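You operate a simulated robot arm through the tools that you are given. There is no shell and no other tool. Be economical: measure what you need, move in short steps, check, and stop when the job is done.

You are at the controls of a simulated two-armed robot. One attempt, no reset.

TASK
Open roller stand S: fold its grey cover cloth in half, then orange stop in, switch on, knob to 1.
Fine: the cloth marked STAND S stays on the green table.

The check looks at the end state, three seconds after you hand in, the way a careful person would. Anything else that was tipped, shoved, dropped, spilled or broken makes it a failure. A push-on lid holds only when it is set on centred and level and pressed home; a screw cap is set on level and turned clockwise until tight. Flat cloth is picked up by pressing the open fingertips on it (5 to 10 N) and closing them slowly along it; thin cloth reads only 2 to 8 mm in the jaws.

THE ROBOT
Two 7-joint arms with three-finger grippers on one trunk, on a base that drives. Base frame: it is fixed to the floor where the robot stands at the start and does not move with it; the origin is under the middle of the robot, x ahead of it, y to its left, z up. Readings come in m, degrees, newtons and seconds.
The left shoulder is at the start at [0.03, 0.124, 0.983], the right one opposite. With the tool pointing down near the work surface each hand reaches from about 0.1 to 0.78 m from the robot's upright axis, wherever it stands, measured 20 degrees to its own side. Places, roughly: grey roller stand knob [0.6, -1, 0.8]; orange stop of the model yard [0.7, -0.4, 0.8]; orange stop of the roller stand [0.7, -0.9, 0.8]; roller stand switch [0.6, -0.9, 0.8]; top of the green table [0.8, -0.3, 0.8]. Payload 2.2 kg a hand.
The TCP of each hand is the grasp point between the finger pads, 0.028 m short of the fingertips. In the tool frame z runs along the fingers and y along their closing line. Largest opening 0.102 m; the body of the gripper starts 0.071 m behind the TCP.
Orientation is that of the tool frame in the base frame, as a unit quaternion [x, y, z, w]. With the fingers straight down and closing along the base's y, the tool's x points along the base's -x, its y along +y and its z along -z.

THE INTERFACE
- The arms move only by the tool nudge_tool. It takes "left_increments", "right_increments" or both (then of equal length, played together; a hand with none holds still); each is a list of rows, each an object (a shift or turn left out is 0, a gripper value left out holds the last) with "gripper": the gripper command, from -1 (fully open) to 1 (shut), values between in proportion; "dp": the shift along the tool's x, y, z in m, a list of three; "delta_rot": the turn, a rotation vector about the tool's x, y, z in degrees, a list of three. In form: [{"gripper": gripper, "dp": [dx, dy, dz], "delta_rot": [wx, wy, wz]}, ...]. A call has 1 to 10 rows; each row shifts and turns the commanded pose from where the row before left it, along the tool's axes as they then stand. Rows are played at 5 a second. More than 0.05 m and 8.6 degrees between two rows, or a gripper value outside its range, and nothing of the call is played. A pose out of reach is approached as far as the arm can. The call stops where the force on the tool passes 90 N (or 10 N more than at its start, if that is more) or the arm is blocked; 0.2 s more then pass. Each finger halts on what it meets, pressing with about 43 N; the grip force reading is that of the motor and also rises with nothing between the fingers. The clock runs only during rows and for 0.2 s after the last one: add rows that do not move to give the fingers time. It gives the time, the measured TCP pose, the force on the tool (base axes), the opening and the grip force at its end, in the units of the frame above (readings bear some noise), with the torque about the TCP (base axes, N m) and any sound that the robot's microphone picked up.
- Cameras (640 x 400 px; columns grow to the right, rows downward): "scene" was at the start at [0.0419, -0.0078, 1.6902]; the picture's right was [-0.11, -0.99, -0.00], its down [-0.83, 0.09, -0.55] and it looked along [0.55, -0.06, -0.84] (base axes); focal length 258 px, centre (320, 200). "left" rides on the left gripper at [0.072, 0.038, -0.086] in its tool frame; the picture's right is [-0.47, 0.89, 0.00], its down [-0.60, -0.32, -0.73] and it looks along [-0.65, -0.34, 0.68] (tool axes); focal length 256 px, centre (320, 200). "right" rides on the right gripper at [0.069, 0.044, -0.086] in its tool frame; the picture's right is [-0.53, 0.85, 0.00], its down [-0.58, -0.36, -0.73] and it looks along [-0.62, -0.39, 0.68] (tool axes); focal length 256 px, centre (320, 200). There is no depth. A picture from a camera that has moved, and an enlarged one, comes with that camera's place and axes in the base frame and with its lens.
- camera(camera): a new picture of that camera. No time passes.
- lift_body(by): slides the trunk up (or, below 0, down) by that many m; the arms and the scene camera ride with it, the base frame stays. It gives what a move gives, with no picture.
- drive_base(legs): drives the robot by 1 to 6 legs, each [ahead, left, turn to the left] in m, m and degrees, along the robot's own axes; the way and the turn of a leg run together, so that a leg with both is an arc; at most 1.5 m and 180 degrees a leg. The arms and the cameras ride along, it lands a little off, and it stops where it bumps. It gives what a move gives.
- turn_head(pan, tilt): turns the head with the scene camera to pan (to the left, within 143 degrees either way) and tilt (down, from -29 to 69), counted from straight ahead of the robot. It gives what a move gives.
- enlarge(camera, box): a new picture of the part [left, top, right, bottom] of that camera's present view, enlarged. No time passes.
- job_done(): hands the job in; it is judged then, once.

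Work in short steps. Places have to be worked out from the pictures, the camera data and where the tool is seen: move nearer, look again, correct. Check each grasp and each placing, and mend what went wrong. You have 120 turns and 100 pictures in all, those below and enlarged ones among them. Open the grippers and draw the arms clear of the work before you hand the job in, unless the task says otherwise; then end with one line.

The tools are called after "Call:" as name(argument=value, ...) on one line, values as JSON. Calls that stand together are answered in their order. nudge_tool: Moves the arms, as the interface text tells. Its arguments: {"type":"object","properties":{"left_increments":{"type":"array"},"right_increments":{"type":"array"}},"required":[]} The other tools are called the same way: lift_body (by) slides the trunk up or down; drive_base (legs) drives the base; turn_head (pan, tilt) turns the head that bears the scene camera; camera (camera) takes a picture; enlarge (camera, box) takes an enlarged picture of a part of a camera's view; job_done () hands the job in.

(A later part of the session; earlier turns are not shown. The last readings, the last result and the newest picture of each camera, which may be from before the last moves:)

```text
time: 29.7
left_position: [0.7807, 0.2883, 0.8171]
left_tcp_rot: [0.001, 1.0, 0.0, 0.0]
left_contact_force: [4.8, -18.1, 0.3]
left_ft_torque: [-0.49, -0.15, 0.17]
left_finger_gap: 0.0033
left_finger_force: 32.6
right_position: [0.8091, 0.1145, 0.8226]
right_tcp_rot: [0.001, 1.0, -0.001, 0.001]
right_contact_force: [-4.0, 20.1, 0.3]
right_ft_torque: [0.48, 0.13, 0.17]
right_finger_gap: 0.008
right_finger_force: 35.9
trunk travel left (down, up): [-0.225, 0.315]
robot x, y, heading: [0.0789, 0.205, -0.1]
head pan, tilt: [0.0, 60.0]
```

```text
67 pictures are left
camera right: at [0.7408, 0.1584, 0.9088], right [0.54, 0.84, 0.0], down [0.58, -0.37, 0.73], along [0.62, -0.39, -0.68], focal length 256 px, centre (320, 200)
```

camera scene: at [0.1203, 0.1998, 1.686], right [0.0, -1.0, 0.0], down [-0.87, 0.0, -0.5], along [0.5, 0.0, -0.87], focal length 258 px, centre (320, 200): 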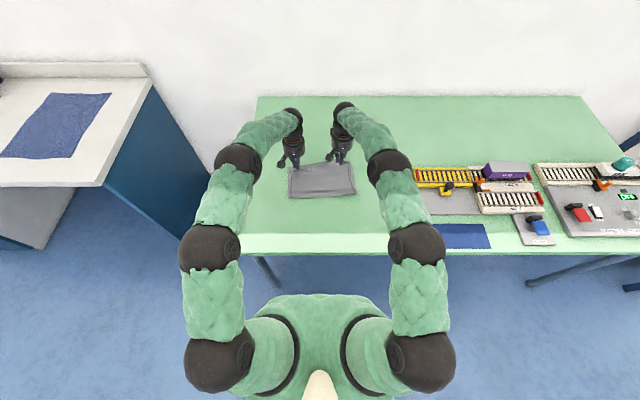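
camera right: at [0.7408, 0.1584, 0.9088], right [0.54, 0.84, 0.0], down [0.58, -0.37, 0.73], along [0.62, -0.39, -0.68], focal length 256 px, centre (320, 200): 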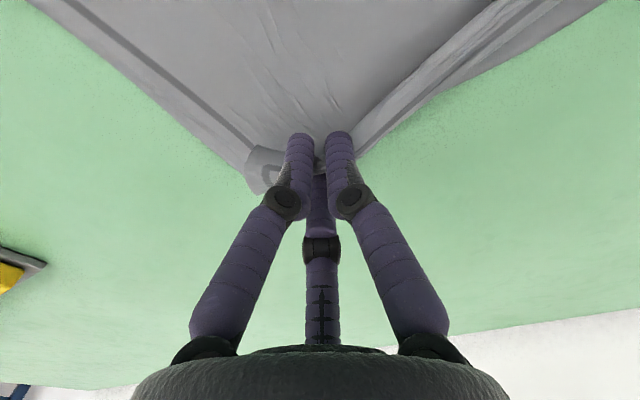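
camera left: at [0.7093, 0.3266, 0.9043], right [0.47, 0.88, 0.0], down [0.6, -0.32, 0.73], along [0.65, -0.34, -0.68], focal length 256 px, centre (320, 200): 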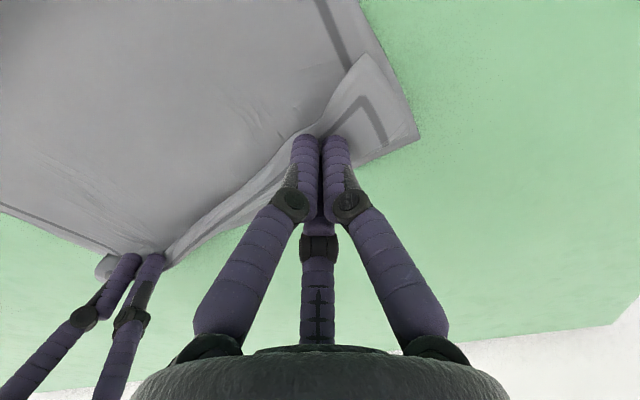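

Positions look right; release slowly and rise.

Call:
nudge_tool(left_increments=[{"dp": [0, 0, 0.005]}, {"gripper": 0.8}, {"gripper": 0.6}, {"gripper": 0.4}, {"gripper": 0.2}, {"dp": [0, 0, -0.03]}, {"dp": [0, 0, -0.04]}, {"dp": [0, 0, -0.04]}, {}], right_increments=[{"dp": [0, 0, 0.008]}, {"gripper": 0.8}, {"gripper": 0.6}, {"gripper": 0.4}, {"gripper": 0.2}, {"dp": [0, 0, -0.03]}, {"dp": [0, 0, -0.04]}, {"dp": [0, 0, -0.04]}, {}])

Call:
camera(camera="left")

Call:
camera(camera="right")

Call:
enlarge(camera="scene", box=[256, 130, 384, 210])

```text
time: 31.7
left_position: [0.7819, 0.2905, 0.922]
left_tcp_rot: [0.001, 1.0, 0.0, -0.002]
left_contact_force: [-0.6, -0.3, 0.0]
left_ft_torque: [-0.03, 0.0, -0.03]
left_finger_gap: 0.0411
left_finger_force: 0.0
right_position: [0.809, 0.1145, 0.9241]
right_tcp_rot: [0.0, 1.0, 0.0, -0.001]
right_contact_force: [-0.1, -0.4, 0.5]
right_ft_torque: [0.02, -0.02, 0.02]
right_finger_gap: 0.0409
right_finger_force: 0.0
trunk travel left (down, up): [-0.225, 0.315]
robot x, y, heading: [0.0782, 0.1989, -0.3]
head pan, tilt: [0.0, 60.0]
```

```text
66 pictures are left
camera left: at [0.7101, 0.3277, 1.0092], right [0.47, 0.88, 0.0], down [0.6, -0.32, 0.73], along [0.65, -0.34, -0.68], focal length 256 px, centre (320, 200)
```

left: 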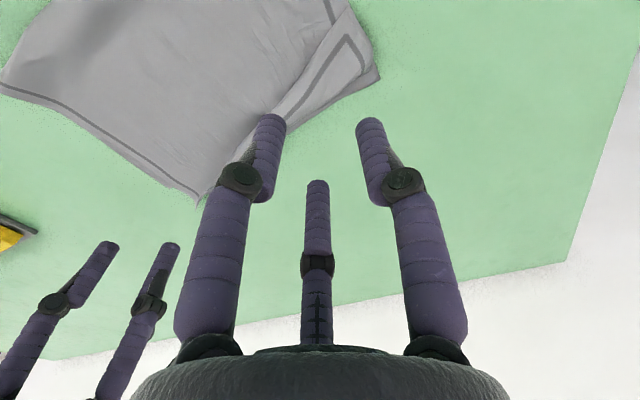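

```text
65 pictures are left
camera right: at [0.7398, 0.1595, 1.0105], right [0.54, 0.84, 0.0], down [0.58, -0.37, 0.73], along [0.62, -0.39, -0.68], focal length 256 px, centre (320, 200)
```

right: 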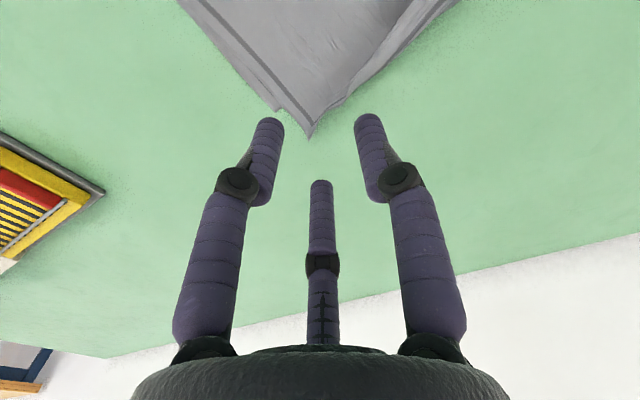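

```text
5.00 times, centred on (320, 170) of scene
camera zoom: at [0.1189, 0.1996, 1.686], right [0.0, -1.0, 0.0], down [-0.87, 0.0, -0.5], along [0.5, 0.0, -0.87], focal length 1291 px, centre (320, 350)
```

zoom: 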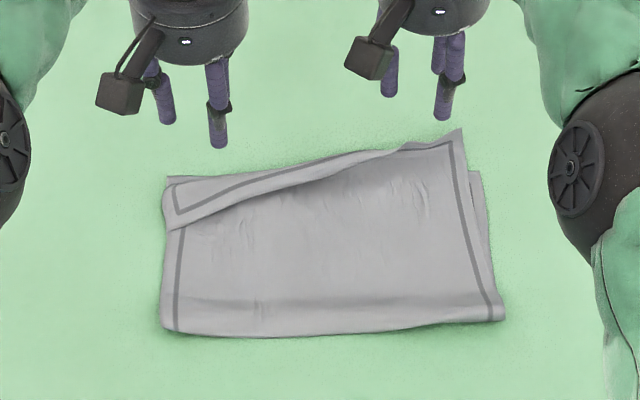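

The fold is good except that the left part of the turned edge is flipped back over the top, and the top layer overshoots a bit. I'll mend it: drive 6 cm closer for reach first.

Call:
drive_base(legs=[[0.06, 0, 0]])

Call:
enlarge(camera="scene", box=[256, 130, 384, 210])

```text
time: 32.7
left_position: [0.8434, 0.2903, 0.9217]
left_tcp_rot: [0.001, 1.0, 0.0, -0.002]
left_contact_force: [-0.3, 0.2, -1.3]
left_ft_torque: [0.0, 0.03, -0.03]
left_finger_gap: 0.0408
left_finger_force: 0.1
right_position: [0.8683, 0.1148, 0.9234]
right_tcp_rot: [0.0, 1.0, 0.0, -0.001]
right_contact_force: [0.6, 0.3, -0.3]
right_ft_torque: [0.04, 0.05, -0.01]
right_finger_gap: 0.0409
right_finger_force: 0.0
trunk travel left (down, up): [-0.225, 0.315]
robot x, y, heading: [0.1404, 0.2003, 0.1]
head pan, tilt: [0.0, 60.0]
```

```text
5.00 times, centred on (320, 170) of scene
camera zoom: at [0.1803, 0.1995, 1.686], right [0.0, -1.0, 0.0], down [-0.87, 0.0, -0.5], along [0.5, 0.0, -0.87], focal length 1291 px, centre (320, 350)
```

zoom: 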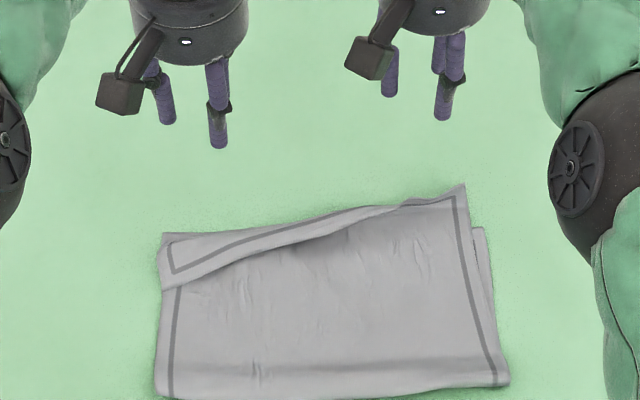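

Flap corner lies at about (0.758, 0.328), its crease at x≈0.814. Left hand closed goes to (0.785, 0.315) above the flap, to sweep it open forward with light pressure.

Call:
nudge_tool(left_increments=[{"gripper": 1, "dp": [0.015, 0.006, 0.02]}, {"dp": [0.015, 0.006, 0.02]}, {"dp": [0.014, 0.006, 0.02]}, {"dp": [0.014, 0.006, 0.02]}, {"dp": [0, 0, 0.018]}, {"dp": [0, 0, 0.008]}, {}])

Call:
camera(camera="left")

```text
time: 34.3
left_position: [0.7826, 0.3132, 0.8167]
left_tcp_rot: [0.003, 1.0, 0.0, -0.001]
left_contact_force: [1.0, 0.1, 0.1]
left_ft_torque: [0.01, -0.04, 0.01]
left_finger_gap: 0.0021
left_finger_force: 31.3
right_position: [0.8674, 0.1163, 0.9248]
right_tcp_rot: [0.001, 1.0, 0.0, -0.001]
right_contact_force: [-0.2, 0.3, -0.5]
right_ft_torque: [-0.03, 0.0, -0.01]
right_finger_gap: 0.0408
right_finger_force: 0.0
trunk travel left (down, up): [-0.225, 0.315]
robot x, y, heading: [0.1411, 0.1993, 0.2]
head pan, tilt: [0.0, 60.0]
```

```text
62 pictures are left
camera left: at [0.7104, 0.3509, 0.9034], right [0.47, 0.88, 0.0], down [0.6, -0.32, 0.73], along [0.65, -0.34, -0.68], focal length 256 px, centre (320, 200)
```

left: 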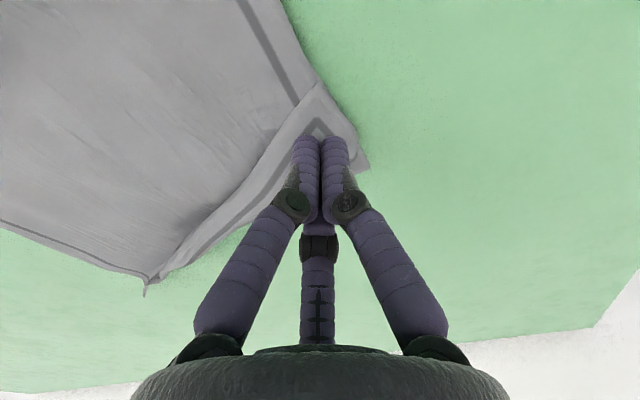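

Press lightly.

Call:
nudge_tool(left_increments=[{"dp": [0, -0.006, 0.002]}, {"dp": [0, 0, 0.0015]}, {}])

```text
time: 35.1
left_position: [0.7821, 0.3081, 0.8131]
left_tcp_rot: [0.002, 1.0, 0.0, 0.001]
left_contact_force: [-0.6, 0.6, 0.6]
left_ft_torque: [0.04, 0.01, 0.02]
left_finger_gap: 0.002
left_finger_force: 31.9
right_position: [0.8685, 0.1142, 0.9243]
right_tcp_rot: [0.001, 1.0, 0.001, -0.001]
right_contact_force: [1.3, 0.4, -0.7]
right_ft_torque: [-0.01, 0.03, 0.03]
right_finger_gap: 0.0412
right_finger_force: 0.0
trunk travel left (down, up): [-0.225, 0.315]
robot x, y, heading: [0.1392, 0.2018, -0.3]
head pan, tilt: [0.0, 60.0]
```

Call:
nudge_tool(left_increments=[{"dp": [0, 0, 0.0015]}, {"dp": [0, 0, 0.0015]}, {}])

```text
time: 35.9
left_position: [0.7823, 0.3091, 0.8104]
left_tcp_rot: [0.002, 1.0, 0.0, 0.0]
left_contact_force: [0.8, 0.1, 0.5]
left_ft_torque: [-0.02, -0.01, 0.03]
left_finger_gap: 0.0021
left_finger_force: 31.3
right_position: [0.8685, 0.1149, 0.9243]
right_tcp_rot: [0.0, 1.0, 0.0, 0.0]
right_contact_force: [-0.5, 0.4, 0.4]
right_ft_torque: [0.01, 0.0, 0.01]
right_finger_gap: 0.0407
right_finger_force: 0.1
trunk travel left (down, up): [-0.225, 0.315]
robot x, y, heading: [0.1385, 0.1999, -0.1]
head pan, tilt: [0.0, 60.0]
```

Call:
nudge_tool(left_increments=[{"dp": [0, 0, 0.001]}, {"dp": [0, 0, 0.001]}, {}])

```text
time: 36.7
left_position: [0.7825, 0.3079, 0.8093]
left_tcp_rot: [0.001, 1.0, 0.0, 0.001]
left_contact_force: [-1.4, -0.9, 8.2]
left_ft_torque: [-0.04, -0.01, -0.01]
left_finger_gap: 0.002
left_finger_force: 31.8
right_position: [0.867, 0.1141, 0.9254]
right_tcp_rot: [0.002, 1.0, -0.001, 0.0]
right_contact_force: [-0.1, -1.0, -0.3]
right_ft_torque: [0.0, 0.05, 0.02]
right_finger_gap: 0.0407
right_finger_force: 0.0
trunk travel left (down, up): [-0.225, 0.315]
robot x, y, heading: [0.1365, 0.1994, -0.0]
head pan, tilt: [0.0, 60.0]
```

Contact 8 N; ease 0.5 mm and sweep forward 4 cm.

Call:
nudge_tool(left_increments=[{"dp": [-0.004, 0, -0.0005]}, {"dp": [-0.006, 0, 0]}, {"dp": [-0.006, 0, 0]}, {"dp": [-0.006, 0, 0]}, {"dp": [-0.006, 0, 0]}, {"dp": [-0.006, 0, 0]}, {"dp": [-0.006, 0, 0]}])

Call:
camera(camera="left")

```text
time: 38.3
left_position: [0.8226, 0.308, 0.8095]
left_tcp_rot: [0.001, 1.0, -0.001, 0.001]
left_contact_force: [-1.1, -0.3, 6.8]
left_ft_torque: [0.01, 0.02, -0.04]
left_finger_gap: 0.0021
left_finger_force: 31.9
right_position: [0.8672, 0.1151, 0.9246]
right_tcp_rot: [0.001, 1.0, 0.0, 0.0]
right_contact_force: [0.7, 0.4, -0.4]
right_ft_torque: [0.01, 0.02, -0.02]
right_finger_gap: 0.0409
right_finger_force: 0.0
trunk travel left (down, up): [-0.225, 0.315]
robot x, y, heading: [0.1351, 0.2005, 0.1]
head pan, tilt: [0.0, 60.0]
```

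```text
61 pictures are left
camera left: at [0.7518, 0.3454, 0.8959], right [0.47, 0.88, 0.0], down [0.6, -0.32, 0.73], along [0.65, -0.34, -0.68], focal length 256 px, centre (320, 200)
```

left: 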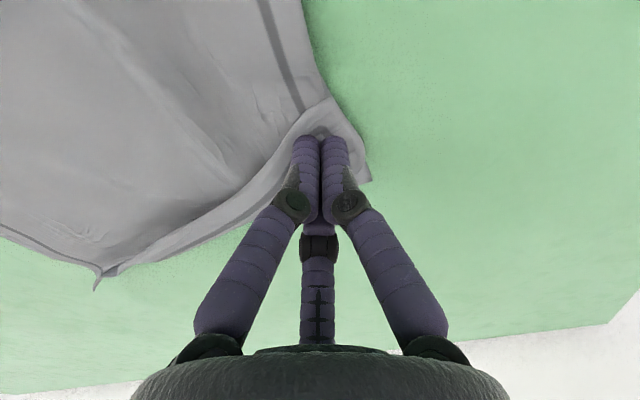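

The whole stack slid forward rather than the flap opening. I drag it back the same 4.2 cm, then lift off and look.

Call:
nudge_tool(left_increments=[{"dp": [0.006, 0, 0]}, {"dp": [0.006, 0, 0]}, {"dp": [0.006, 0, 0]}, {"dp": [0.006, 0, 0]}, {"dp": [0.006, 0, 0]}, {"dp": [0.006, 0, 0]}, {"dp": [0.006, 0, 0]}, {"dp": [0.004, 0, 0]}, {"dp": [0, 0, -0.04]}, {"dp": [-0.03, 0, -0.04]}])

Call:
nudge_tool(left_increments=[{"dp": [-0.04, 0.02, -0.01]}, {"dp": [-0.04, 0.02, -0.01]}])

Call:
enlarge(camera="scene", box=[256, 130, 384, 230])

```text
time: 40.5
left_position: [0.8052, 0.3088, 0.8869]
left_tcp_rot: [0.002, 1.0, 0.0, -0.002]
left_contact_force: [-0.5, 0.5, -0.6]
left_ft_torque: [0.01, -0.01, 0.0]
left_finger_gap: 0.0022
left_finger_force: 32.1
right_position: [0.8685, 0.116, 0.9226]
right_tcp_rot: [0.002, 1.0, -0.001, -0.001]
right_contact_force: [0.5, -1.0, 0.3]
right_ft_torque: [-0.01, 0.01, 0.03]
right_finger_gap: 0.0406
right_finger_force: 0.0
trunk travel left (down, up): [-0.225, 0.315]
robot x, y, heading: [0.1392, 0.201, 0.1]
head pan, tilt: [0.0, 60.0]
```

```text
time: 41.1
left_position: [0.8857, 0.3478, 0.9076]
left_tcp_rot: [0.003, 1.0, -0.001, -0.003]
left_contact_force: [0.7, -0.8, 0.0]
left_ft_torque: [0.02, -0.03, 0.0]
left_finger_gap: 0.0022
left_finger_force: 32.0
right_position: [0.8675, 0.1147, 0.923]
right_tcp_rot: [0.001, 1.0, 0.0, -0.002]
right_contact_force: [0.1, -1.0, -0.5]
right_ft_torque: [-0.02, 0.0, -0.02]
right_finger_gap: 0.0406
right_finger_force: 0.0
trunk travel left (down, up): [-0.225, 0.315]
robot x, y, heading: [0.1433, 0.1998, -0.1]
head pan, tilt: [0.0, 60.0]
```

```text
4.00 times, centred on (320, 180) of scene
camera zoom: at [0.1784, 0.1994, 1.686], right [0.0, -1.0, 0.0], down [-0.87, 0.0, -0.5], along [0.5, 0.0, -0.87], focal length 1033 px, centre (320, 280)
```

zoom: 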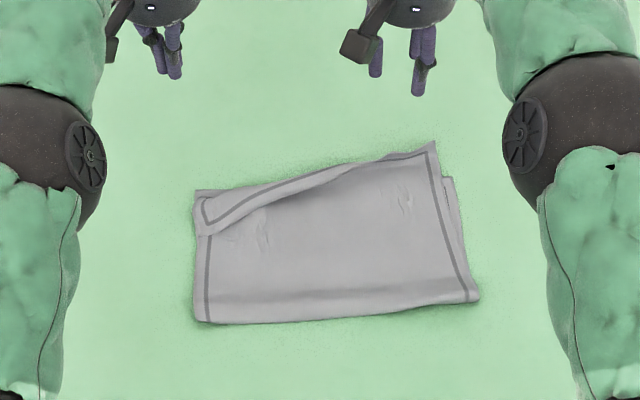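

Restored. Now I anchor the lower layers with the right hand at (0.70, 0.24) and bring the left closed fingertips over the flap tip at (0.772, 0.312).

Call:
nudge_tool(left_increments=[{"dp": [0.019, -0.006, 0.008]}, {"dp": [0.019, -0.006, 0.008]}, {"dp": [0.019, -0.006, 0.008]}, {"dp": [0.019, -0.006, 0.008]}, {"dp": [0.019, -0.006, 0.01]}, {"dp": [0.019, -0.006, 0.01]}, {"dp": [0, 0, 0.015]}, {"dp": [0, 0, 0.015]}, {"dp": [0, 0, 0.005]}, {}], right_increments=[{"dp": [0.028, 0.0208, 0.0]}, {"dp": [0.028, 0.0208, 0.0]}, {"dp": [0.028, 0.0208, 0.0123]}, {"dp": [0.028, 0.0208, 0.0123]}, {"dp": [0.028, 0.0208, 0.0123]}, {"dp": [0.028, 0.0208, 0.0123]}, {"dp": [0, 0, 0.02]}, {"dp": [0, 0, 0.02]}, {"dp": [0, 0, 0.018]}, {}])

Call:
camera(camera="left")

```text
time: 43.3
left_position: [0.7739, 0.3137, 0.8221]
left_tcp_rot: [-0.001, 1.0, -0.001, 0.001]
left_contact_force: [40.8, 32.9, -26.2]
left_ft_torque: [-2.96, 3.88, 0.32]
left_finger_gap: 0.0018
left_finger_force: 31.9
right_position: [0.699, 0.2407, 0.8179]
right_tcp_rot: [0.001, 1.0, -0.001, -0.002]
right_contact_force: [-40.1, -32.6, 25.9]
right_ft_torque: [5.05, -6.05, 0.29]
right_finger_gap: 0.0409
right_finger_force: 0.1
trunk travel left (down, up): [-0.225, 0.315]
robot x, y, heading: [0.1388, 0.1982, -0.2]
head pan, tilt: [0.0, 60.0]
```

```text
59 pictures are left
camera left: at [0.7016, 0.3514, 0.9088], right [0.46, 0.89, 0.0], down [0.6, -0.32, 0.73], along [0.65, -0.34, -0.68], focal length 256 px, centre (320, 200)
```

left: 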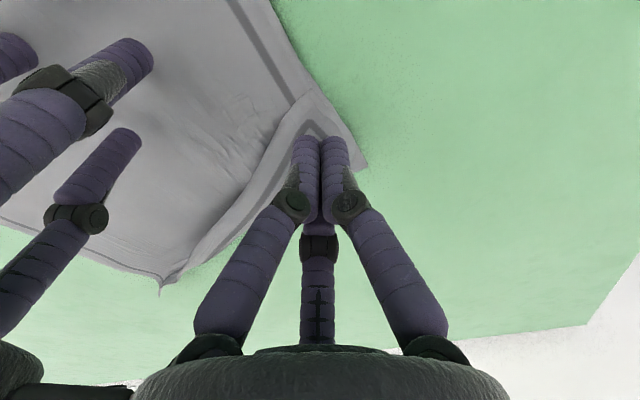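

The hands press on each other; move the right one away by 5 cm in −y.

Call:
nudge_tool(right_increments=[{"dp": [0.004, -0.02, 0]}, {"dp": [0.004, -0.02, 0]}, {"dp": [0.004, -0.02, 0]}, {"dp": [0, 0, 0.004]}, {}])

```text
time: 44.5
left_position: [0.7739, 0.3116, 0.8223]
left_tcp_rot: [0.001, 1.0, 0.0, 0.0]
left_contact_force: [0.9, -0.7, 0.3]
left_ft_torque: [-0.01, 0.02, -0.01]
left_finger_gap: 0.0022
left_finger_force: 31.3
right_position: [0.6861, 0.1811, 0.8127]
right_tcp_rot: [0.002, 1.0, 0.0, 0.001]
right_contact_force: [0.4, 0.2, -0.3]
right_ft_torque: [-0.01, 0.01, 0.0]
right_finger_gap: 0.0407
right_finger_force: 0.1
trunk travel left (down, up): [-0.225, 0.315]
robot x, y, heading: [0.1397, 0.1999, -0.2]
head pan, tilt: [0.0, 60.0]
```

Clear now. Bring the right 2 cm back toward the flap line and press it down; lower the left near contact.

Call:
nudge_tool(left_increments=[{"dp": [0, 0, 0.004]}, {"dp": [0, 0, 0.004]}, {"dp": [0, 0, 0.002]}, {}], right_increments=[{"dp": [0, 0.02, 0]}, {"dp": [0, 0, 0.003]}, {"dp": [0, 0, 0.003]}, {}])

```text
time: 45.5
left_position: [0.7721, 0.3116, 0.8135]
left_tcp_rot: [0.002, 1.0, 0.001, 0.0]
left_contact_force: [0.3, 0.5, 0.6]
left_ft_torque: [0.0, -0.03, 0.0]
left_finger_gap: 0.0019
left_finger_force: 32.0
right_position: [0.6877, 0.2021, 0.8084]
right_tcp_rot: [0.002, 1.0, 0.001, 0.001]
right_contact_force: [-2.3, -1.7, 17.1]
right_ft_torque: [0.0, 0.02, -0.02]
right_finger_gap: 0.0411
right_finger_force: 0.5
trunk travel left (down, up): [-0.225, 0.315]
robot x, y, heading: [0.14, 0.1999, -0.1]
head pan, tilt: [0.0, 60.0]
```

Anchor holds with 17 N. Lower the left to light contact.

Call:
nudge_tool(left_increments=[{"dp": [0, 0, 0.002]}, {"dp": [0, 0, 0.0015]}, {}])

```text
time: 46.3
left_position: [0.7726, 0.3128, 0.811]
left_tcp_rot: [0.002, 1.0, 0.0, 0.001]
left_contact_force: [-0.9, -0.2, 1.7]
left_ft_torque: [0.03, 0.0, -0.02]
left_finger_gap: 0.0022
left_finger_force: 31.6
right_position: [0.6882, 0.2009, 0.8107]
right_tcp_rot: [0.002, 1.0, 0.001, 0.002]
right_contact_force: [1.8, -1.4, 22.6]
right_ft_torque: [0.04, -0.09, -0.04]
right_finger_gap: 0.04
right_finger_force: 0.0
trunk travel left (down, up): [-0.225, 0.315]
robot x, y, heading: [0.1404, 0.2018, 0.0]
head pan, tilt: [0.0, 60.0]
```

Light contact 1.7 N; sweep forward 6 cm with a touch more pressure.

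Call:
nudge_tool(left_increments=[{"dp": [-0.004, 0, 0.0005]}, {"dp": [-0.006, 0, 0]}, {"dp": [-0.006, 0, 0]}, {"dp": [-0.006, 0, 0]}, {"dp": [-0.006, 0, 0]}, {"dp": [-0.006, 0, 0]}])

Call:
camera(camera="left")

```text
time: 47.7
left_position: [0.8065, 0.3123, 0.8095]
left_tcp_rot: [0.002, 1.0, 0.0, 0.0]
left_contact_force: [-4.4, 0.1, 6.8]
left_ft_torque: [-0.09, 0.06, -0.02]
left_finger_gap: 0.0021
left_finger_force: 32.1
right_position: [0.6877, 0.2026, 0.8091]
right_tcp_rot: [0.002, 1.0, 0.002, 0.002]
right_contact_force: [5.1, 1.6, 26.0]
right_ft_torque: [0.18, -0.33, -0.01]
right_finger_gap: 0.0416
right_finger_force: 0.6
trunk travel left (down, up): [-0.225, 0.315]
robot x, y, heading: [0.1403, 0.1993, 0.1]
head pan, tilt: [0.0, 60.0]
```

```text
58 pictures are left
camera left: at [0.7341, 0.349, 0.896], right [0.47, 0.88, 0.0], down [0.6, -0.32, 0.73], along [0.65, -0.34, -0.68], focal length 256 px, centre (320, 200)
```

left: 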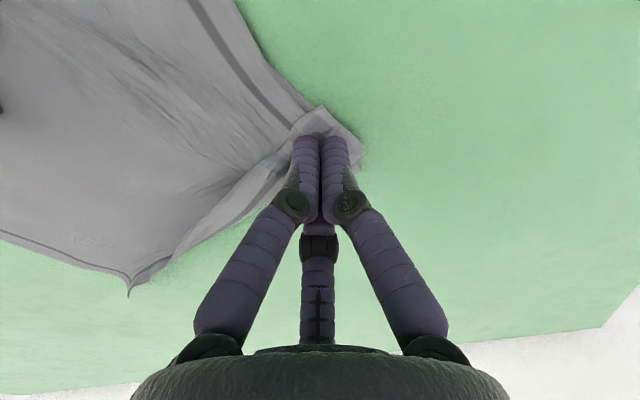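

It's working: flap tip moved 3.3 cm, crease 1.8 cm. Continue.

Call:
nudge_tool(left_increments=[{"dp": [-0.006, 0, 0]}, {"dp": [-0.006, 0, 0]}, {"dp": [-0.006, 0, 0]}, {"dp": [-0.006, 0, 0]}, {"dp": [-0.006, 0, 0]}, {"dp": [-0.006, 0, 0]}, {"dp": [-0.006, 0, 0]}])

Call:
camera(camera="left")

```text
time: 49.3
left_position: [0.8474, 0.3112, 0.8082]
left_tcp_rot: [0.002, 1.0, 0.0, 0.0]
left_contact_force: [-1.6, -0.5, 3.2]
left_ft_torque: [-0.03, 0.04, 0.0]
left_finger_gap: 0.0024
left_finger_force: 31.9
right_position: [0.6862, 0.2013, 0.8088]
right_tcp_rot: [0.002, 1.0, 0.0, 0.002]
right_contact_force: [4.0, 2.4, 29.0]
right_ft_torque: [0.39, -0.18, -0.08]
right_finger_gap: 0.0408
right_finger_force: 0.0
trunk travel left (down, up): [-0.225, 0.315]
robot x, y, heading: [0.1407, 0.2016, -0.3]
head pan, tilt: [0.0, 60.0]
```

```text
57 pictures are left
camera left: at [0.7757, 0.3494, 0.8954], right [0.47, 0.88, 0.0], down [0.6, -0.32, 0.73], along [0.65, -0.34, -0.68], focal length 256 px, centre (320, 200)
```

left: 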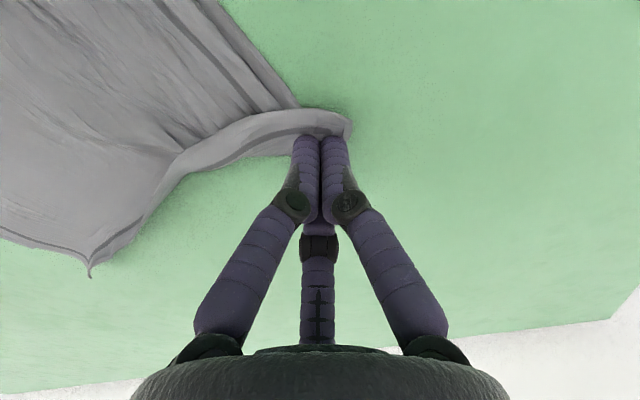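

Nearly open; continue another 3.5 cm, then lift and look from the scene.

Call:
nudge_tool(left_increments=[{"dp": [-0.006, 0, 0]}, {"dp": [-0.006, 0, 0]}, {"dp": [-0.006, 0, 0]}, {"dp": [-0.006, 0, 0]}, {"dp": [-0.006, 0, 0]}, {"dp": [-0.006, 0, 0]}, {"dp": [0, 0, -0.03]}, {"dp": [0, 0.01, -0.04]}, {}], right_increments=[{}, {}, {}, {}, {}, {}, {"dp": [0, 0, -0.03]}, {"dp": [0, -0.03, -0.03]}, {"dp": [0, -0.04, -0.02]}])

Call:
nudge_tool(right_increments=[{"dp": [0, -0.045, 0]}, {"dp": [0, -0.045, 0]}, {}])

Call:
enlarge(camera="scene", box=[256, 130, 384, 230])

Call:
camera(camera="left")

```text
time: 51.3
left_position: [0.8834, 0.3222, 0.8776]
left_tcp_rot: [0.002, 1.0, 0.0, -0.001]
left_contact_force: [0.5, -1.8, 0.4]
left_ft_torque: [0.0, 0.01, 0.01]
left_finger_gap: 0.002
left_finger_force: 31.9
right_position: [0.6886, 0.1318, 0.8854]
right_tcp_rot: [0.001, 1.0, 0.0, -0.002]
right_contact_force: [-1.1, 0.0, 0.2]
right_ft_torque: [0.0, -0.01, 0.01]
right_finger_gap: 0.0407
right_finger_force: 0.0
trunk travel left (down, up): [-0.225, 0.315]
robot x, y, heading: [0.1411, 0.2005, 0.1]
head pan, tilt: [0.0, 60.0]
```

```text
time: 52.1
left_position: [0.8842, 0.3233, 0.8782]
left_tcp_rot: [0.002, 1.0, 0.0, -0.001]
left_contact_force: [0.8, 0.2, -0.2]
left_ft_torque: [0.0, 0.01, -0.01]
left_finger_gap: 0.0021
left_finger_force: 31.2
right_position: [0.6895, 0.0416, 0.8849]
right_tcp_rot: [0.001, 1.0, 0.0, 0.0]
right_contact_force: [0.0, 0.6, -0.2]
right_ft_torque: [0.02, 0.0, -0.01]
right_finger_gap: 0.0408
right_finger_force: 0.0
trunk travel left (down, up): [-0.225, 0.315]
robot x, y, heading: [0.1399, 0.2025, -0.2]
head pan, tilt: [0.0, 60.0]
```

```text
4.00 times, centred on (320, 180) of scene
camera zoom: at [0.1778, 0.1997, 1.6861], right [0.0, -1.0, 0.0], down [-0.87, 0.0, -0.5], along [0.5, 0.0, -0.87], focal length 1033 px, centre (320, 280)
```

zoom: 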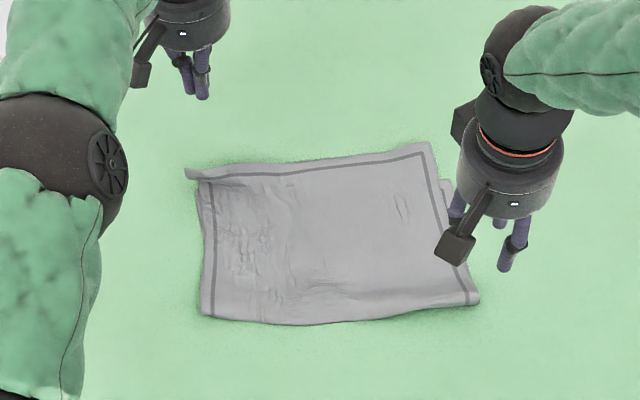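

```text
55 pictures are left
camera left: at [0.8122, 0.3611, 0.9644], right [0.47, 0.88, 0.0], down [0.6, -0.32, 0.73], along [0.65, -0.34, -0.68], focal length 256 px, centre (320, 200)
```

left: 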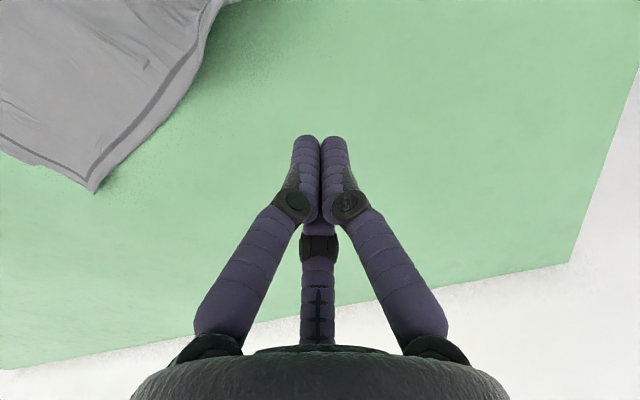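

The flap is open now; left edges match within ~1.5 cm. At the right the top layer overhangs by ~4.5 cm, so I'll pick its overhang with the right hand at (0.848, 0.102) and set it back.

Call:
nudge_tool(left_increments=[{"dp": [0, 0.02, -0.02]}, {"dp": [0, 0.02, -0.02]}, {}, {}, {}, {}, {}], right_increments=[{"dp": [-0.03, 0, -0.02]}, {"dp": [-0.032, 0.012, 0]}, {"dp": [-0.032, 0.016, 0]}, {"dp": [-0.032, 0.016, 0]}, {"dp": [-0.032, 0.016, 0.02]}, {"dp": [0, 0, 0.03]}, {"dp": [0, 0, 0.02]}])

Call:
camera(camera="right")

Call:
enlarge(camera="scene", box=[256, 130, 384, 230])

```text
time: 53.7
left_position: [0.8869, 0.3614, 0.9177]
left_tcp_rot: [0.002, 1.0, 0.0, -0.001]
left_contact_force: [0.8, -0.5, 0.2]
left_ft_torque: [-0.01, 0.0, -0.01]
left_finger_gap: 0.0019
left_finger_force: 31.8
right_position: [0.8478, 0.1017, 0.8346]
right_tcp_rot: [0.001, 1.0, 0.0, -0.001]
right_contact_force: [-0.3, 0.2, -0.1]
right_ft_torque: [-0.02, 0.01, -0.01]
right_finger_gap: 0.0407
right_finger_force: 0.0
trunk travel left (down, up): [-0.225, 0.315]
robot x, y, heading: [0.1401, 0.1971, 0.1]
head pan, tilt: [0.0, 60.0]
```

```text
54 pictures are left
camera right: at [0.7788, 0.1453, 0.9224], right [0.54, 0.84, 0.0], down [0.58, -0.37, 0.73], along [0.62, -0.39, -0.68], focal length 256 px, centre (320, 200)
```

right: 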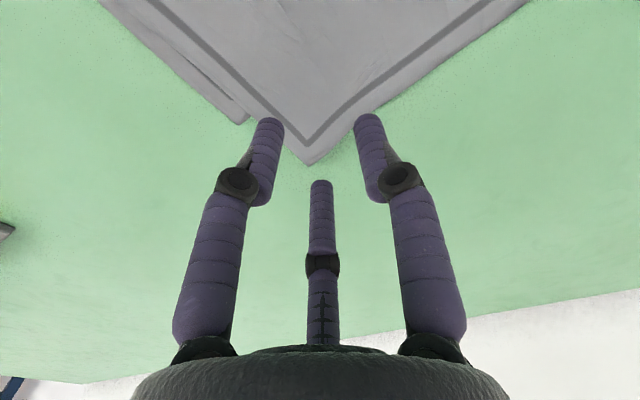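

```text
4.00 times, centred on (320, 180) of scene
camera zoom: at [0.1785, 0.1997, 1.6861], right [0.0, -1.0, 0.0], down [-0.87, 0.0, -0.5], along [0.5, 0.0, -0.87], focal length 1033 px, centre (320, 280)
```

zoom: 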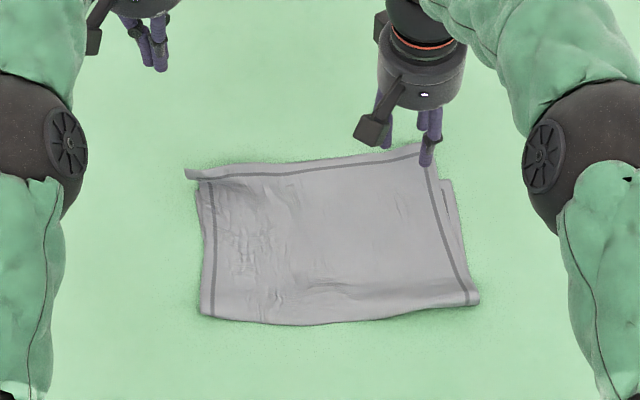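

Corner of top layer at (0.870, 0.078). Press here and close slowly.

Call:
nudge_tool(right_increments=[{"dp": [0.002, 0.004, 0.008]}, {"dp": [0, 0, 0.008]}, {"dp": [0, 0, 0.006]}, {"dp": [0, 0, 0.002]}, {"dp": [0, 0, 0.0015]}, {}])

```text
time: 55.1
left_position: [0.8852, 0.3615, 0.9178]
left_tcp_rot: [0.002, 1.0, 0.0, -0.001]
left_contact_force: [-0.4, 0.4, 0.5]
left_ft_torque: [0.0, -0.01, 0.0]
left_finger_gap: 0.0021
left_finger_force: 31.8
right_position: [0.8433, 0.1051, 0.8125]
right_tcp_rot: [0.002, 1.0, 0.0, 0.0]
right_contact_force: [0.0, -0.5, 0.4]
right_ft_torque: [0.02, -0.01, 0.01]
right_finger_gap: 0.0404
right_finger_force: 0.1
trunk travel left (down, up): [-0.225, 0.315]
robot x, y, heading: [0.1418, 0.1986, -0.4]
head pan, tilt: [0.0, 60.0]
```

Call:
nudge_tool(right_increments=[{"dp": [0, 0, 0.002]}, {"dp": [0, 0, 0.0015]}, {"dp": [0, 0, 0.001]}, {}])

```text
time: 56.1
left_position: [0.8852, 0.3616, 0.9191]
left_tcp_rot: [0.002, 1.0, 0.0, 0.0]
left_contact_force: [-0.8, 0.3, 0.4]
left_ft_torque: [-0.03, 0.0, 0.01]
left_finger_gap: 0.0024
left_finger_force: 31.1
right_position: [0.8445, 0.1049, 0.8088]
right_tcp_rot: [0.001, 1.0, 0.001, 0.002]
right_contact_force: [0.3, -0.1, 14.2]
right_ft_torque: [-0.25, 0.39, 0.02]
right_finger_gap: 0.0418
right_finger_force: 0.2
trunk travel left (down, up): [-0.225, 0.315]
robot x, y, heading: [0.138, 0.2, -0.2]
head pan, tilt: [0.0, 60.0]
```

Ease 1 mm and close slowly, pressing a touch more toward the end.

Call:
nudge_tool(right_increments=[{"gripper": 0.25, "dp": [0, 0, -0.001]}, {"gripper": 0.31}, {"gripper": 0.37}, {"gripper": 0.43}, {"gripper": 0.5, "dp": [0, 0, 0.0003]}, {"gripper": 0.57}, {"gripper": 0.65, "dp": [0, 0, 0.0003]}, {"gripper": 0.75}, {"gripper": 0.87, "dp": [0, 0, 0.0003]}, {"gripper": 1}])

Call:
nudge_tool(right_increments=[{}, {"dp": [0, 0, -0.01]}, {"dp": [0, 0, -0.01]}, {}])

Call:
camera(camera="right")

```text
time: 58.3
left_position: [0.8852, 0.3609, 0.9192]
left_tcp_rot: [0.002, 1.0, 0.0, 0.0]
left_contact_force: [0.0, 0.3, 0.3]
left_ft_torque: [-0.02, -0.01, 0.0]
left_finger_gap: 0.0018
left_finger_force: 32.0
right_position: [0.8423, 0.1049, 0.8082]
right_tcp_rot: [0.002, 1.0, 0.0, 0.0]
right_contact_force: [-0.8, -2.2, 14.6]
right_ft_torque: [-0.1, 0.13, -0.01]
right_finger_gap: 0.0049
right_finger_force: 33.8
trunk travel left (down, up): [-0.225, 0.315]
robot x, y, heading: [0.139, 0.2019, -0.1]
head pan, tilt: [0.0, 60.0]
```

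```text
time: 59.3
left_position: [0.8865, 0.3622, 0.9179]
left_tcp_rot: [0.002, 1.0, 0.0, 0.0]
left_contact_force: [0.3, 0.9, 0.5]
left_ft_torque: [0.02, -0.02, 0.01]
left_finger_gap: 0.0019
left_finger_force: 31.5
right_position: [0.8431, 0.1056, 0.8261]
right_tcp_rot: [0.001, 1.0, 0.0, -0.002]
right_contact_force: [-0.3, 0.2, -0.3]
right_ft_torque: [0.02, 0.01, -0.01]
right_finger_gap: 0.0054
right_finger_force: 33.4
trunk travel left (down, up): [-0.225, 0.315]
robot x, y, heading: [0.1375, 0.2024, -0.4]
head pan, tilt: [0.0, 60.0]
```

```text
52 pictures are left
camera right: at [0.7747, 0.1489, 0.9135], right [0.54, 0.84, 0.0], down [0.58, -0.37, 0.73], along [0.62, -0.39, -0.68], focal length 256 px, centre (320, 200)
```

right: 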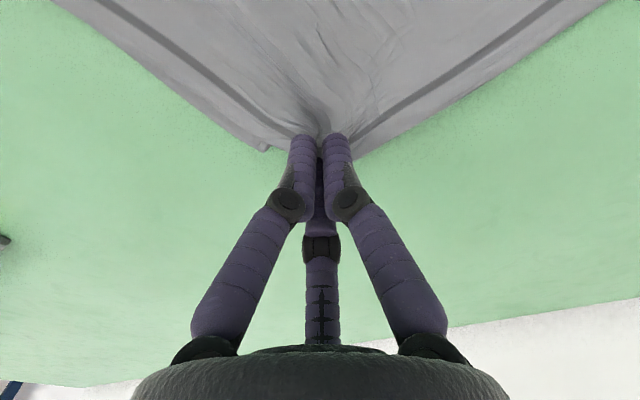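

Held (5 mm). Lift and swing it back, then lay down 4 cm nearer (x≈0.80) and 1.2 cm to the right.

Call:
nudge_tool(right_increments=[{"dp": [0.01, -0.002, -0.025]}, {"dp": [0.02, -0.002, -0.025]}, {"dp": [0.025, -0.002, -0.02]}, {"dp": [0.025, -0.002, -0.01]}, {"dp": [0.02, -0.002, 0.0]}, {"dp": [0, 0, 0.01]}, {"dp": [-0.01, 0, 0.01]}, {}])

Call:
enlarge(camera="scene", box=[256, 130, 384, 230])

```text
time: 61.1
left_position: [0.8866, 0.3605, 0.9184]
left_tcp_rot: [0.002, 1.0, 0.0, 0.0]
left_contact_force: [0.2, -0.2, -0.3]
left_ft_torque: [-0.02, 0.02, -0.04]
left_finger_gap: 0.0019
left_finger_force: 31.5
right_position: [0.7547, 0.0947, 0.8867]
right_tcp_rot: [0.002, 1.0, 0.0, 0.0]
right_contact_force: [0.4, -0.8, -0.1]
right_ft_torque: [-0.02, -0.01, 0.03]
right_finger_gap: 0.0046
right_finger_force: 34.0
trunk travel left (down, up): [-0.225, 0.315]
robot x, y, heading: [0.1387, 0.2016, 0.1]
head pan, tilt: [0.0, 60.0]
```

```text
4.00 times, centred on (320, 180) of scene
camera zoom: at [0.1775, 0.1994, 1.6862], right [0.0, -1.0, 0.0], down [-0.87, 0.0, -0.5], along [0.5, 0.0, -0.87], focal length 1033 px, centre (320, 280)
```

zoom: 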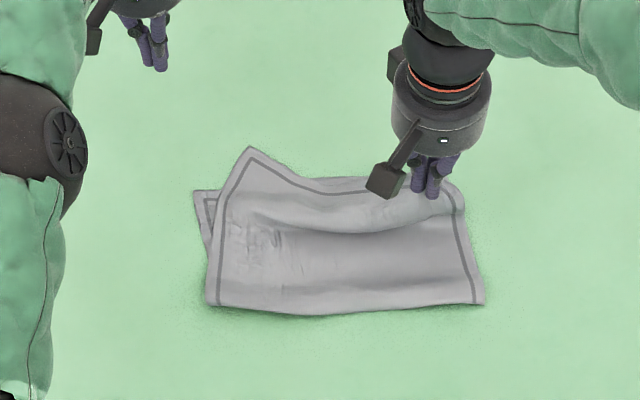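

The top swung: its left corner is now at (0.862, 0.278). I lay the right corner down at x≈0.80 (keeping hold), then pick the left corner and place it too.

Call:
nudge_tool(left_increments=[{"gripper": 0.2, "dp": [0, 0, 0]}, {"dp": [0.012, -0.02, 0]}, {"dp": [0.012, -0.022, 0]}, {"dp": [0.012, -0.022, 0]}, {"dp": [0.012, -0.022, 0.02]}, {"dp": [0.003, 0, 0.03]}, {"dp": [0, 0, 0.03]}, {}], right_increments=[{"dp": [-0.01, 0, 0.01]}, {"dp": [-0.01, 0, 0.015]}, {"dp": [-0.01, 0, 0.015]}, {"dp": [-0.01, 0, 0.015]}, {"dp": [-0.006, 0, 0.015]}, {}, {}, {}])

Call:
camera(camera="left")

Call:
enlarge(camera="scene", box=[256, 130, 384, 230])

```text
time: 62.9
left_position: [0.8352, 0.2754, 0.8386]
left_tcp_rot: [0.001, 1.0, 0.0, 0.001]
left_contact_force: [-0.4, 0.5, -0.7]
left_ft_torque: [-0.02, -0.02, 0.03]
left_finger_gap: 0.0409
left_finger_force: 0.1
right_position: [0.7991, 0.0936, 0.8165]
right_tcp_rot: [0.0, 1.0, 0.0, 0.0]
right_contact_force: [0.2, 0.6, 0.1]
right_ft_torque: [-0.02, -0.02, -0.01]
right_finger_gap: 0.0048
right_finger_force: 33.7
trunk travel left (down, up): [-0.225, 0.315]
robot x, y, heading: [0.1354, 0.2025, 0.0]
head pan, tilt: [0.0, 60.0]
```

```text
50 pictures are left
camera left: at [0.7634, 0.3125, 0.9248], right [0.47, 0.88, 0.0], down [0.6, -0.32, 0.73], along [0.65, -0.34, -0.68], focal length 256 px, centre (320, 200)
```

left: 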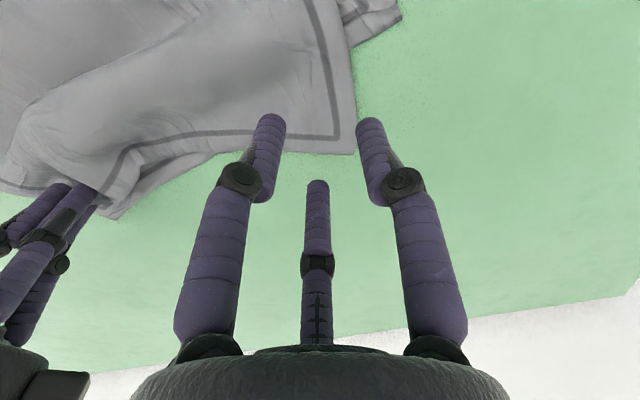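

```text
4.00 times, centred on (320, 180) of scene
camera zoom: at [0.1772, 0.1996, 1.6862], right [0.0, -1.0, 0.0], down [-0.87, 0.0, -0.5], along [0.5, 0.0, -0.87], focal length 1033 px, centre (320, 280)
```

zoom: 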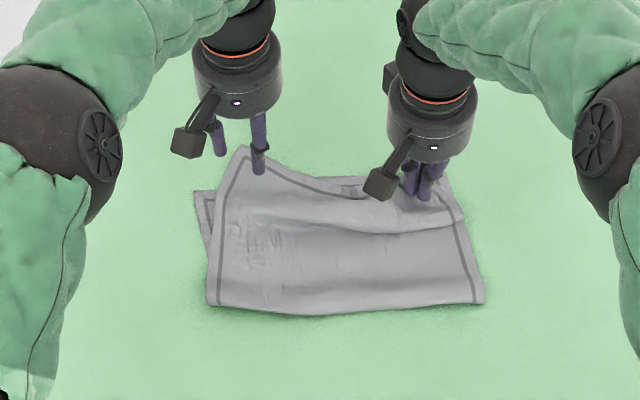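

Left corner at (0.868, 0.285); shift 1.2 cm inward and press.

Call:
nudge_tool(left_increments=[{"dp": [-0.003, -0.012, 0.01]}, {"dp": [0, 0, 0.01]}, {"dp": [0, 0, 0.005]}, {"dp": [0, 0, 0.002]}, {"dp": [0, 0, 0.001]}, {}])

```text
time: 64.3
left_position: [0.8371, 0.2628, 0.8103]
left_tcp_rot: [0.002, 1.0, -0.001, 0.0]
left_contact_force: [0.5, 0.2, 0.0]
left_ft_torque: [-0.02, 0.01, 0.01]
left_finger_gap: 0.0408
left_finger_force: 0.1
right_position: [0.8006, 0.0924, 0.816]
right_tcp_rot: [0.001, 1.0, 0.0, 0.0]
right_contact_force: [-0.1, -0.4, 0.0]
right_ft_torque: [-0.01, 0.01, 0.02]
right_finger_gap: 0.0048
right_finger_force: 33.5
trunk travel left (down, up): [-0.225, 0.315]
robot x, y, heading: [0.1357, 0.2026, -0.1]
head pan, tilt: [0.0, 60.0]
```

Call:
nudge_tool(left_increments=[{"dp": [0, 0, 0.0015]}, {"dp": [0, 0, 0.001]}, {}])

```text
time: 65.1
left_position: [0.8382, 0.2637, 0.8098]
left_tcp_rot: [0.001, 1.0, 0.0, 0.001]
left_contact_force: [-0.7, 1.1, 11.5]
left_ft_torque: [-0.17, 0.28, -0.02]
left_finger_gap: 0.0415
left_finger_force: 0.5
right_position: [0.7991, 0.093, 0.8176]
right_tcp_rot: [0.001, 1.0, 0.0, 0.0]
right_contact_force: [-0.7, 0.7, 0.0]
right_ft_torque: [-0.04, 0.01, 0.03]
right_finger_gap: 0.005
right_finger_force: 33.8
trunk travel left (down, up): [-0.225, 0.315]
robot x, y, heading: [0.1394, 0.1996, -0.0]
head pan, tilt: [0.0, 60.0]
```

Close slowly as before, then lift a little.

Call:
nudge_tool(left_increments=[{"gripper": 0.25, "dp": [0, 0, -0.0005]}, {"gripper": 0.31}, {"gripper": 0.37}, {"gripper": 0.43}, {"gripper": 0.5, "dp": [0, 0, 0.0003]}, {"gripper": 0.57}, {"gripper": 0.65, "dp": [0, 0, 0.0003]}, {"gripper": 0.75}, {"gripper": 0.87, "dp": [0, 0, 0.0003]}, {"gripper": 1}])

Call:
nudge_tool(left_increments=[{}, {"dp": [0, 0, -0.01]}, {"dp": [0, 0, -0.01]}, {"dp": [0, 0, -0.005]}, {}])

Call:
camera(camera="left")

Call:
camera(camera="right")

```text
time: 67.3
left_position: [0.8378, 0.2634, 0.8079]
left_tcp_rot: [0.001, 1.0, 0.0, 0.0]
left_contact_force: [-2.9, -0.9, 16.0]
left_ft_torque: [0.0, 0.21, -0.02]
left_finger_gap: 0.0061
left_finger_force: 34.1
right_position: [0.7987, 0.0931, 0.8174]
right_tcp_rot: [0.0, 1.0, 0.0, 0.0]
right_contact_force: [-0.1, 0.5, -0.3]
right_ft_torque: [0.0, -0.03, 0.02]
right_finger_gap: 0.0049
right_finger_force: 33.4
trunk travel left (down, up): [-0.225, 0.315]
robot x, y, heading: [0.1366, 0.1987, -0.1]
head pan, tilt: [0.0, 60.0]
```

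```text
time: 68.5
left_position: [0.8374, 0.2623, 0.8307]
left_tcp_rot: [0.001, 1.0, 0.001, -0.001]
left_contact_force: [0.2, -0.1, 0.1]
left_ft_torque: [0.03, 0.01, -0.01]
left_finger_gap: 0.0061
left_finger_force: 34.5
right_position: [0.7997, 0.0928, 0.8169]
right_tcp_rot: [0.001, 1.0, -0.001, -0.001]
right_contact_force: [0.1, -0.3, 0.0]
right_ft_torque: [-0.03, -0.02, -0.01]
right_finger_gap: 0.005
right_finger_force: 33.6
trunk travel left (down, up): [-0.225, 0.315]
robot x, y, heading: [0.1373, 0.1972, -0.2]
head pan, tilt: [0.0, 60.0]
```

```text
48 pictures are left
camera left: at [0.7652, 0.301, 0.9183], right [0.47, 0.88, 0.0], down [0.6, -0.32, 0.73], along [0.65, -0.34, -0.68], focal length 256 px, centre (320, 200)
```

left: 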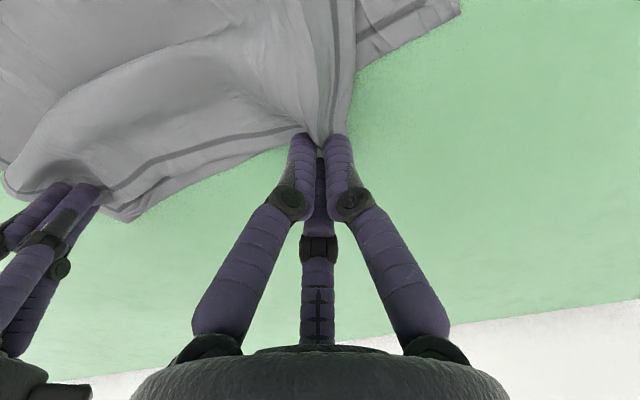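

```text
47 pictures are left
camera right: at [0.7316, 0.1368, 0.9032], right [0.54, 0.84, 0.0], down [0.58, -0.37, 0.73], along [0.62, -0.39, -0.68], focal length 256 px, centre (320, 200)
```

right: 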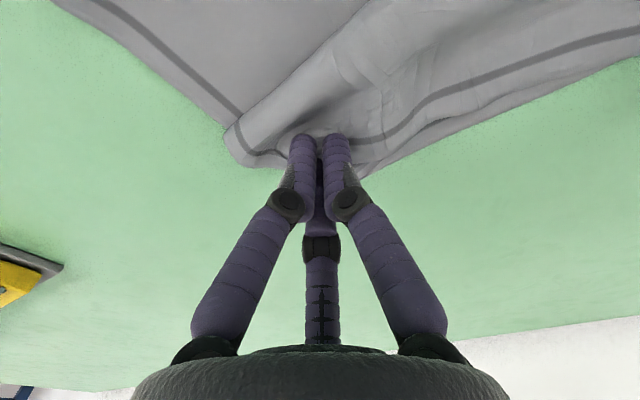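

Both corners are held. Raise both, draw back, spread to y 0.30/0.10, and check.

Call:
nudge_tool(left_increments=[{"dp": [0.02, 0.007, -0.025]}, {"dp": [0.027, 0.0095, -0.025]}, {"dp": [0.03, 0.0095, -0.02]}, {"dp": [0.03, 0.009, 0]}, {}], right_increments=[{"dp": [0.01, 0.002, -0.03]}, {"dp": [0.015, 0.002, -0.03]}, {"dp": [0.015, 0.002, -0.022]}, {"dp": [0.015, 0.001, 0]}, {}])

Call:
enlarge(camera="scene", box=[256, 130, 384, 230])

```text
time: 69.7
left_position: [0.7294, 0.2993, 0.9005]
left_tcp_rot: [0.002, 1.0, 0.0, -0.001]
left_contact_force: [0.2, -1.3, 0.1]
left_ft_torque: [0.0, 0.02, 0.01]
left_finger_gap: 0.0059
left_finger_force: 34.6
right_position: [0.7448, 0.1006, 0.8991]
right_tcp_rot: [0.001, 1.0, 0.0, -0.001]
right_contact_force: [0.2, 1.1, -0.4]
right_ft_torque: [0.01, 0.02, 0.07]
right_finger_gap: 0.0048
right_finger_force: 33.8
trunk travel left (down, up): [-0.225, 0.315]
robot x, y, heading: [0.1362, 0.1999, -0.2]
head pan, tilt: [0.0, 60.0]
```

```text
4.00 times, centred on (320, 180) of scene
camera zoom: at [0.1782, 0.1992, 1.6861], right [0.0, -1.0, 0.0], down [-0.87, 0.0, -0.5], along [0.5, 0.0, -0.87], focal length 1033 px, centre (320, 280)
```

zoom: 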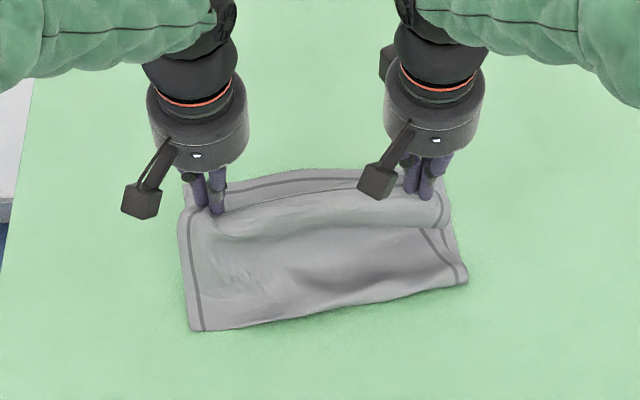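

The lower layer's far corners are at x≈0.82; the crease is skewed (left 0.641, right 0.694). I swing both hands back toward the robot to unroll the crease, then lay forward again.

Call:
nudge_tool(left_increments=[{"dp": [0.03, 0, 0]}, {"dp": [0.03, 0, 0]}, {"dp": [0.03, 0, 0]}, {"dp": [0.03, 0, 0.01]}, {"dp": [0.02, 0, 0.01]}, {}], right_increments=[{"dp": [0.035, -0.002, 0]}, {"dp": [0.035, -0.002, 0]}, {"dp": [0.035, -0.002, 0.005]}, {"dp": [0.035, -0.002, 0.015]}, {"dp": [0.035, 0, 0.015]}, {}])

Call:
enlarge(camera="scene", box=[256, 130, 384, 230])

```text
time: 71.1
left_position: [0.5903, 0.2989, 0.8822]
left_tcp_rot: [0.002, 1.0, 0.0, 0.0]
left_contact_force: [0.4, -2.1, -0.2]
left_ft_torque: [-0.06, 0.02, 0.03]
left_finger_gap: 0.0061
left_finger_force: 34.6
right_position: [0.5707, 0.0961, 0.862]
right_tcp_rot: [0.001, 1.0, 0.0, 0.0]
right_contact_force: [-0.6, 2.0, 0.7]
right_ft_torque: [0.06, 0.04, -0.01]
right_finger_gap: 0.0049
right_finger_force: 33.9
trunk travel left (down, up): [-0.225, 0.315]
robot x, y, heading: [0.1391, 0.2005, -0.1]
head pan, tilt: [0.0, 60.0]
```

```text
4.00 times, centred on (320, 180) of scene
camera zoom: at [0.1784, 0.1994, 1.6861], right [0.0, -1.0, 0.0], down [-0.87, 0.0, -0.5], along [0.5, 0.0, -0.87], focal length 1033 px, centre (320, 280)
```

zoom: 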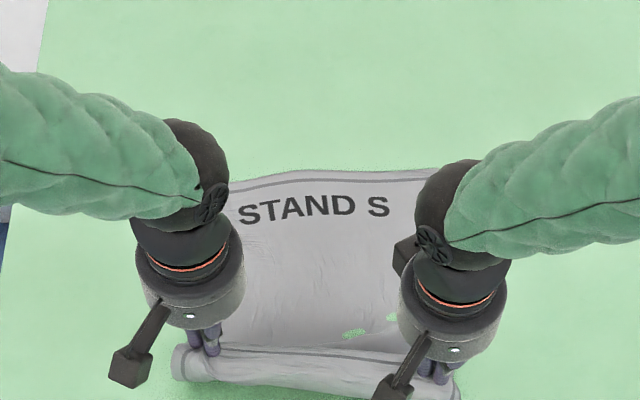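

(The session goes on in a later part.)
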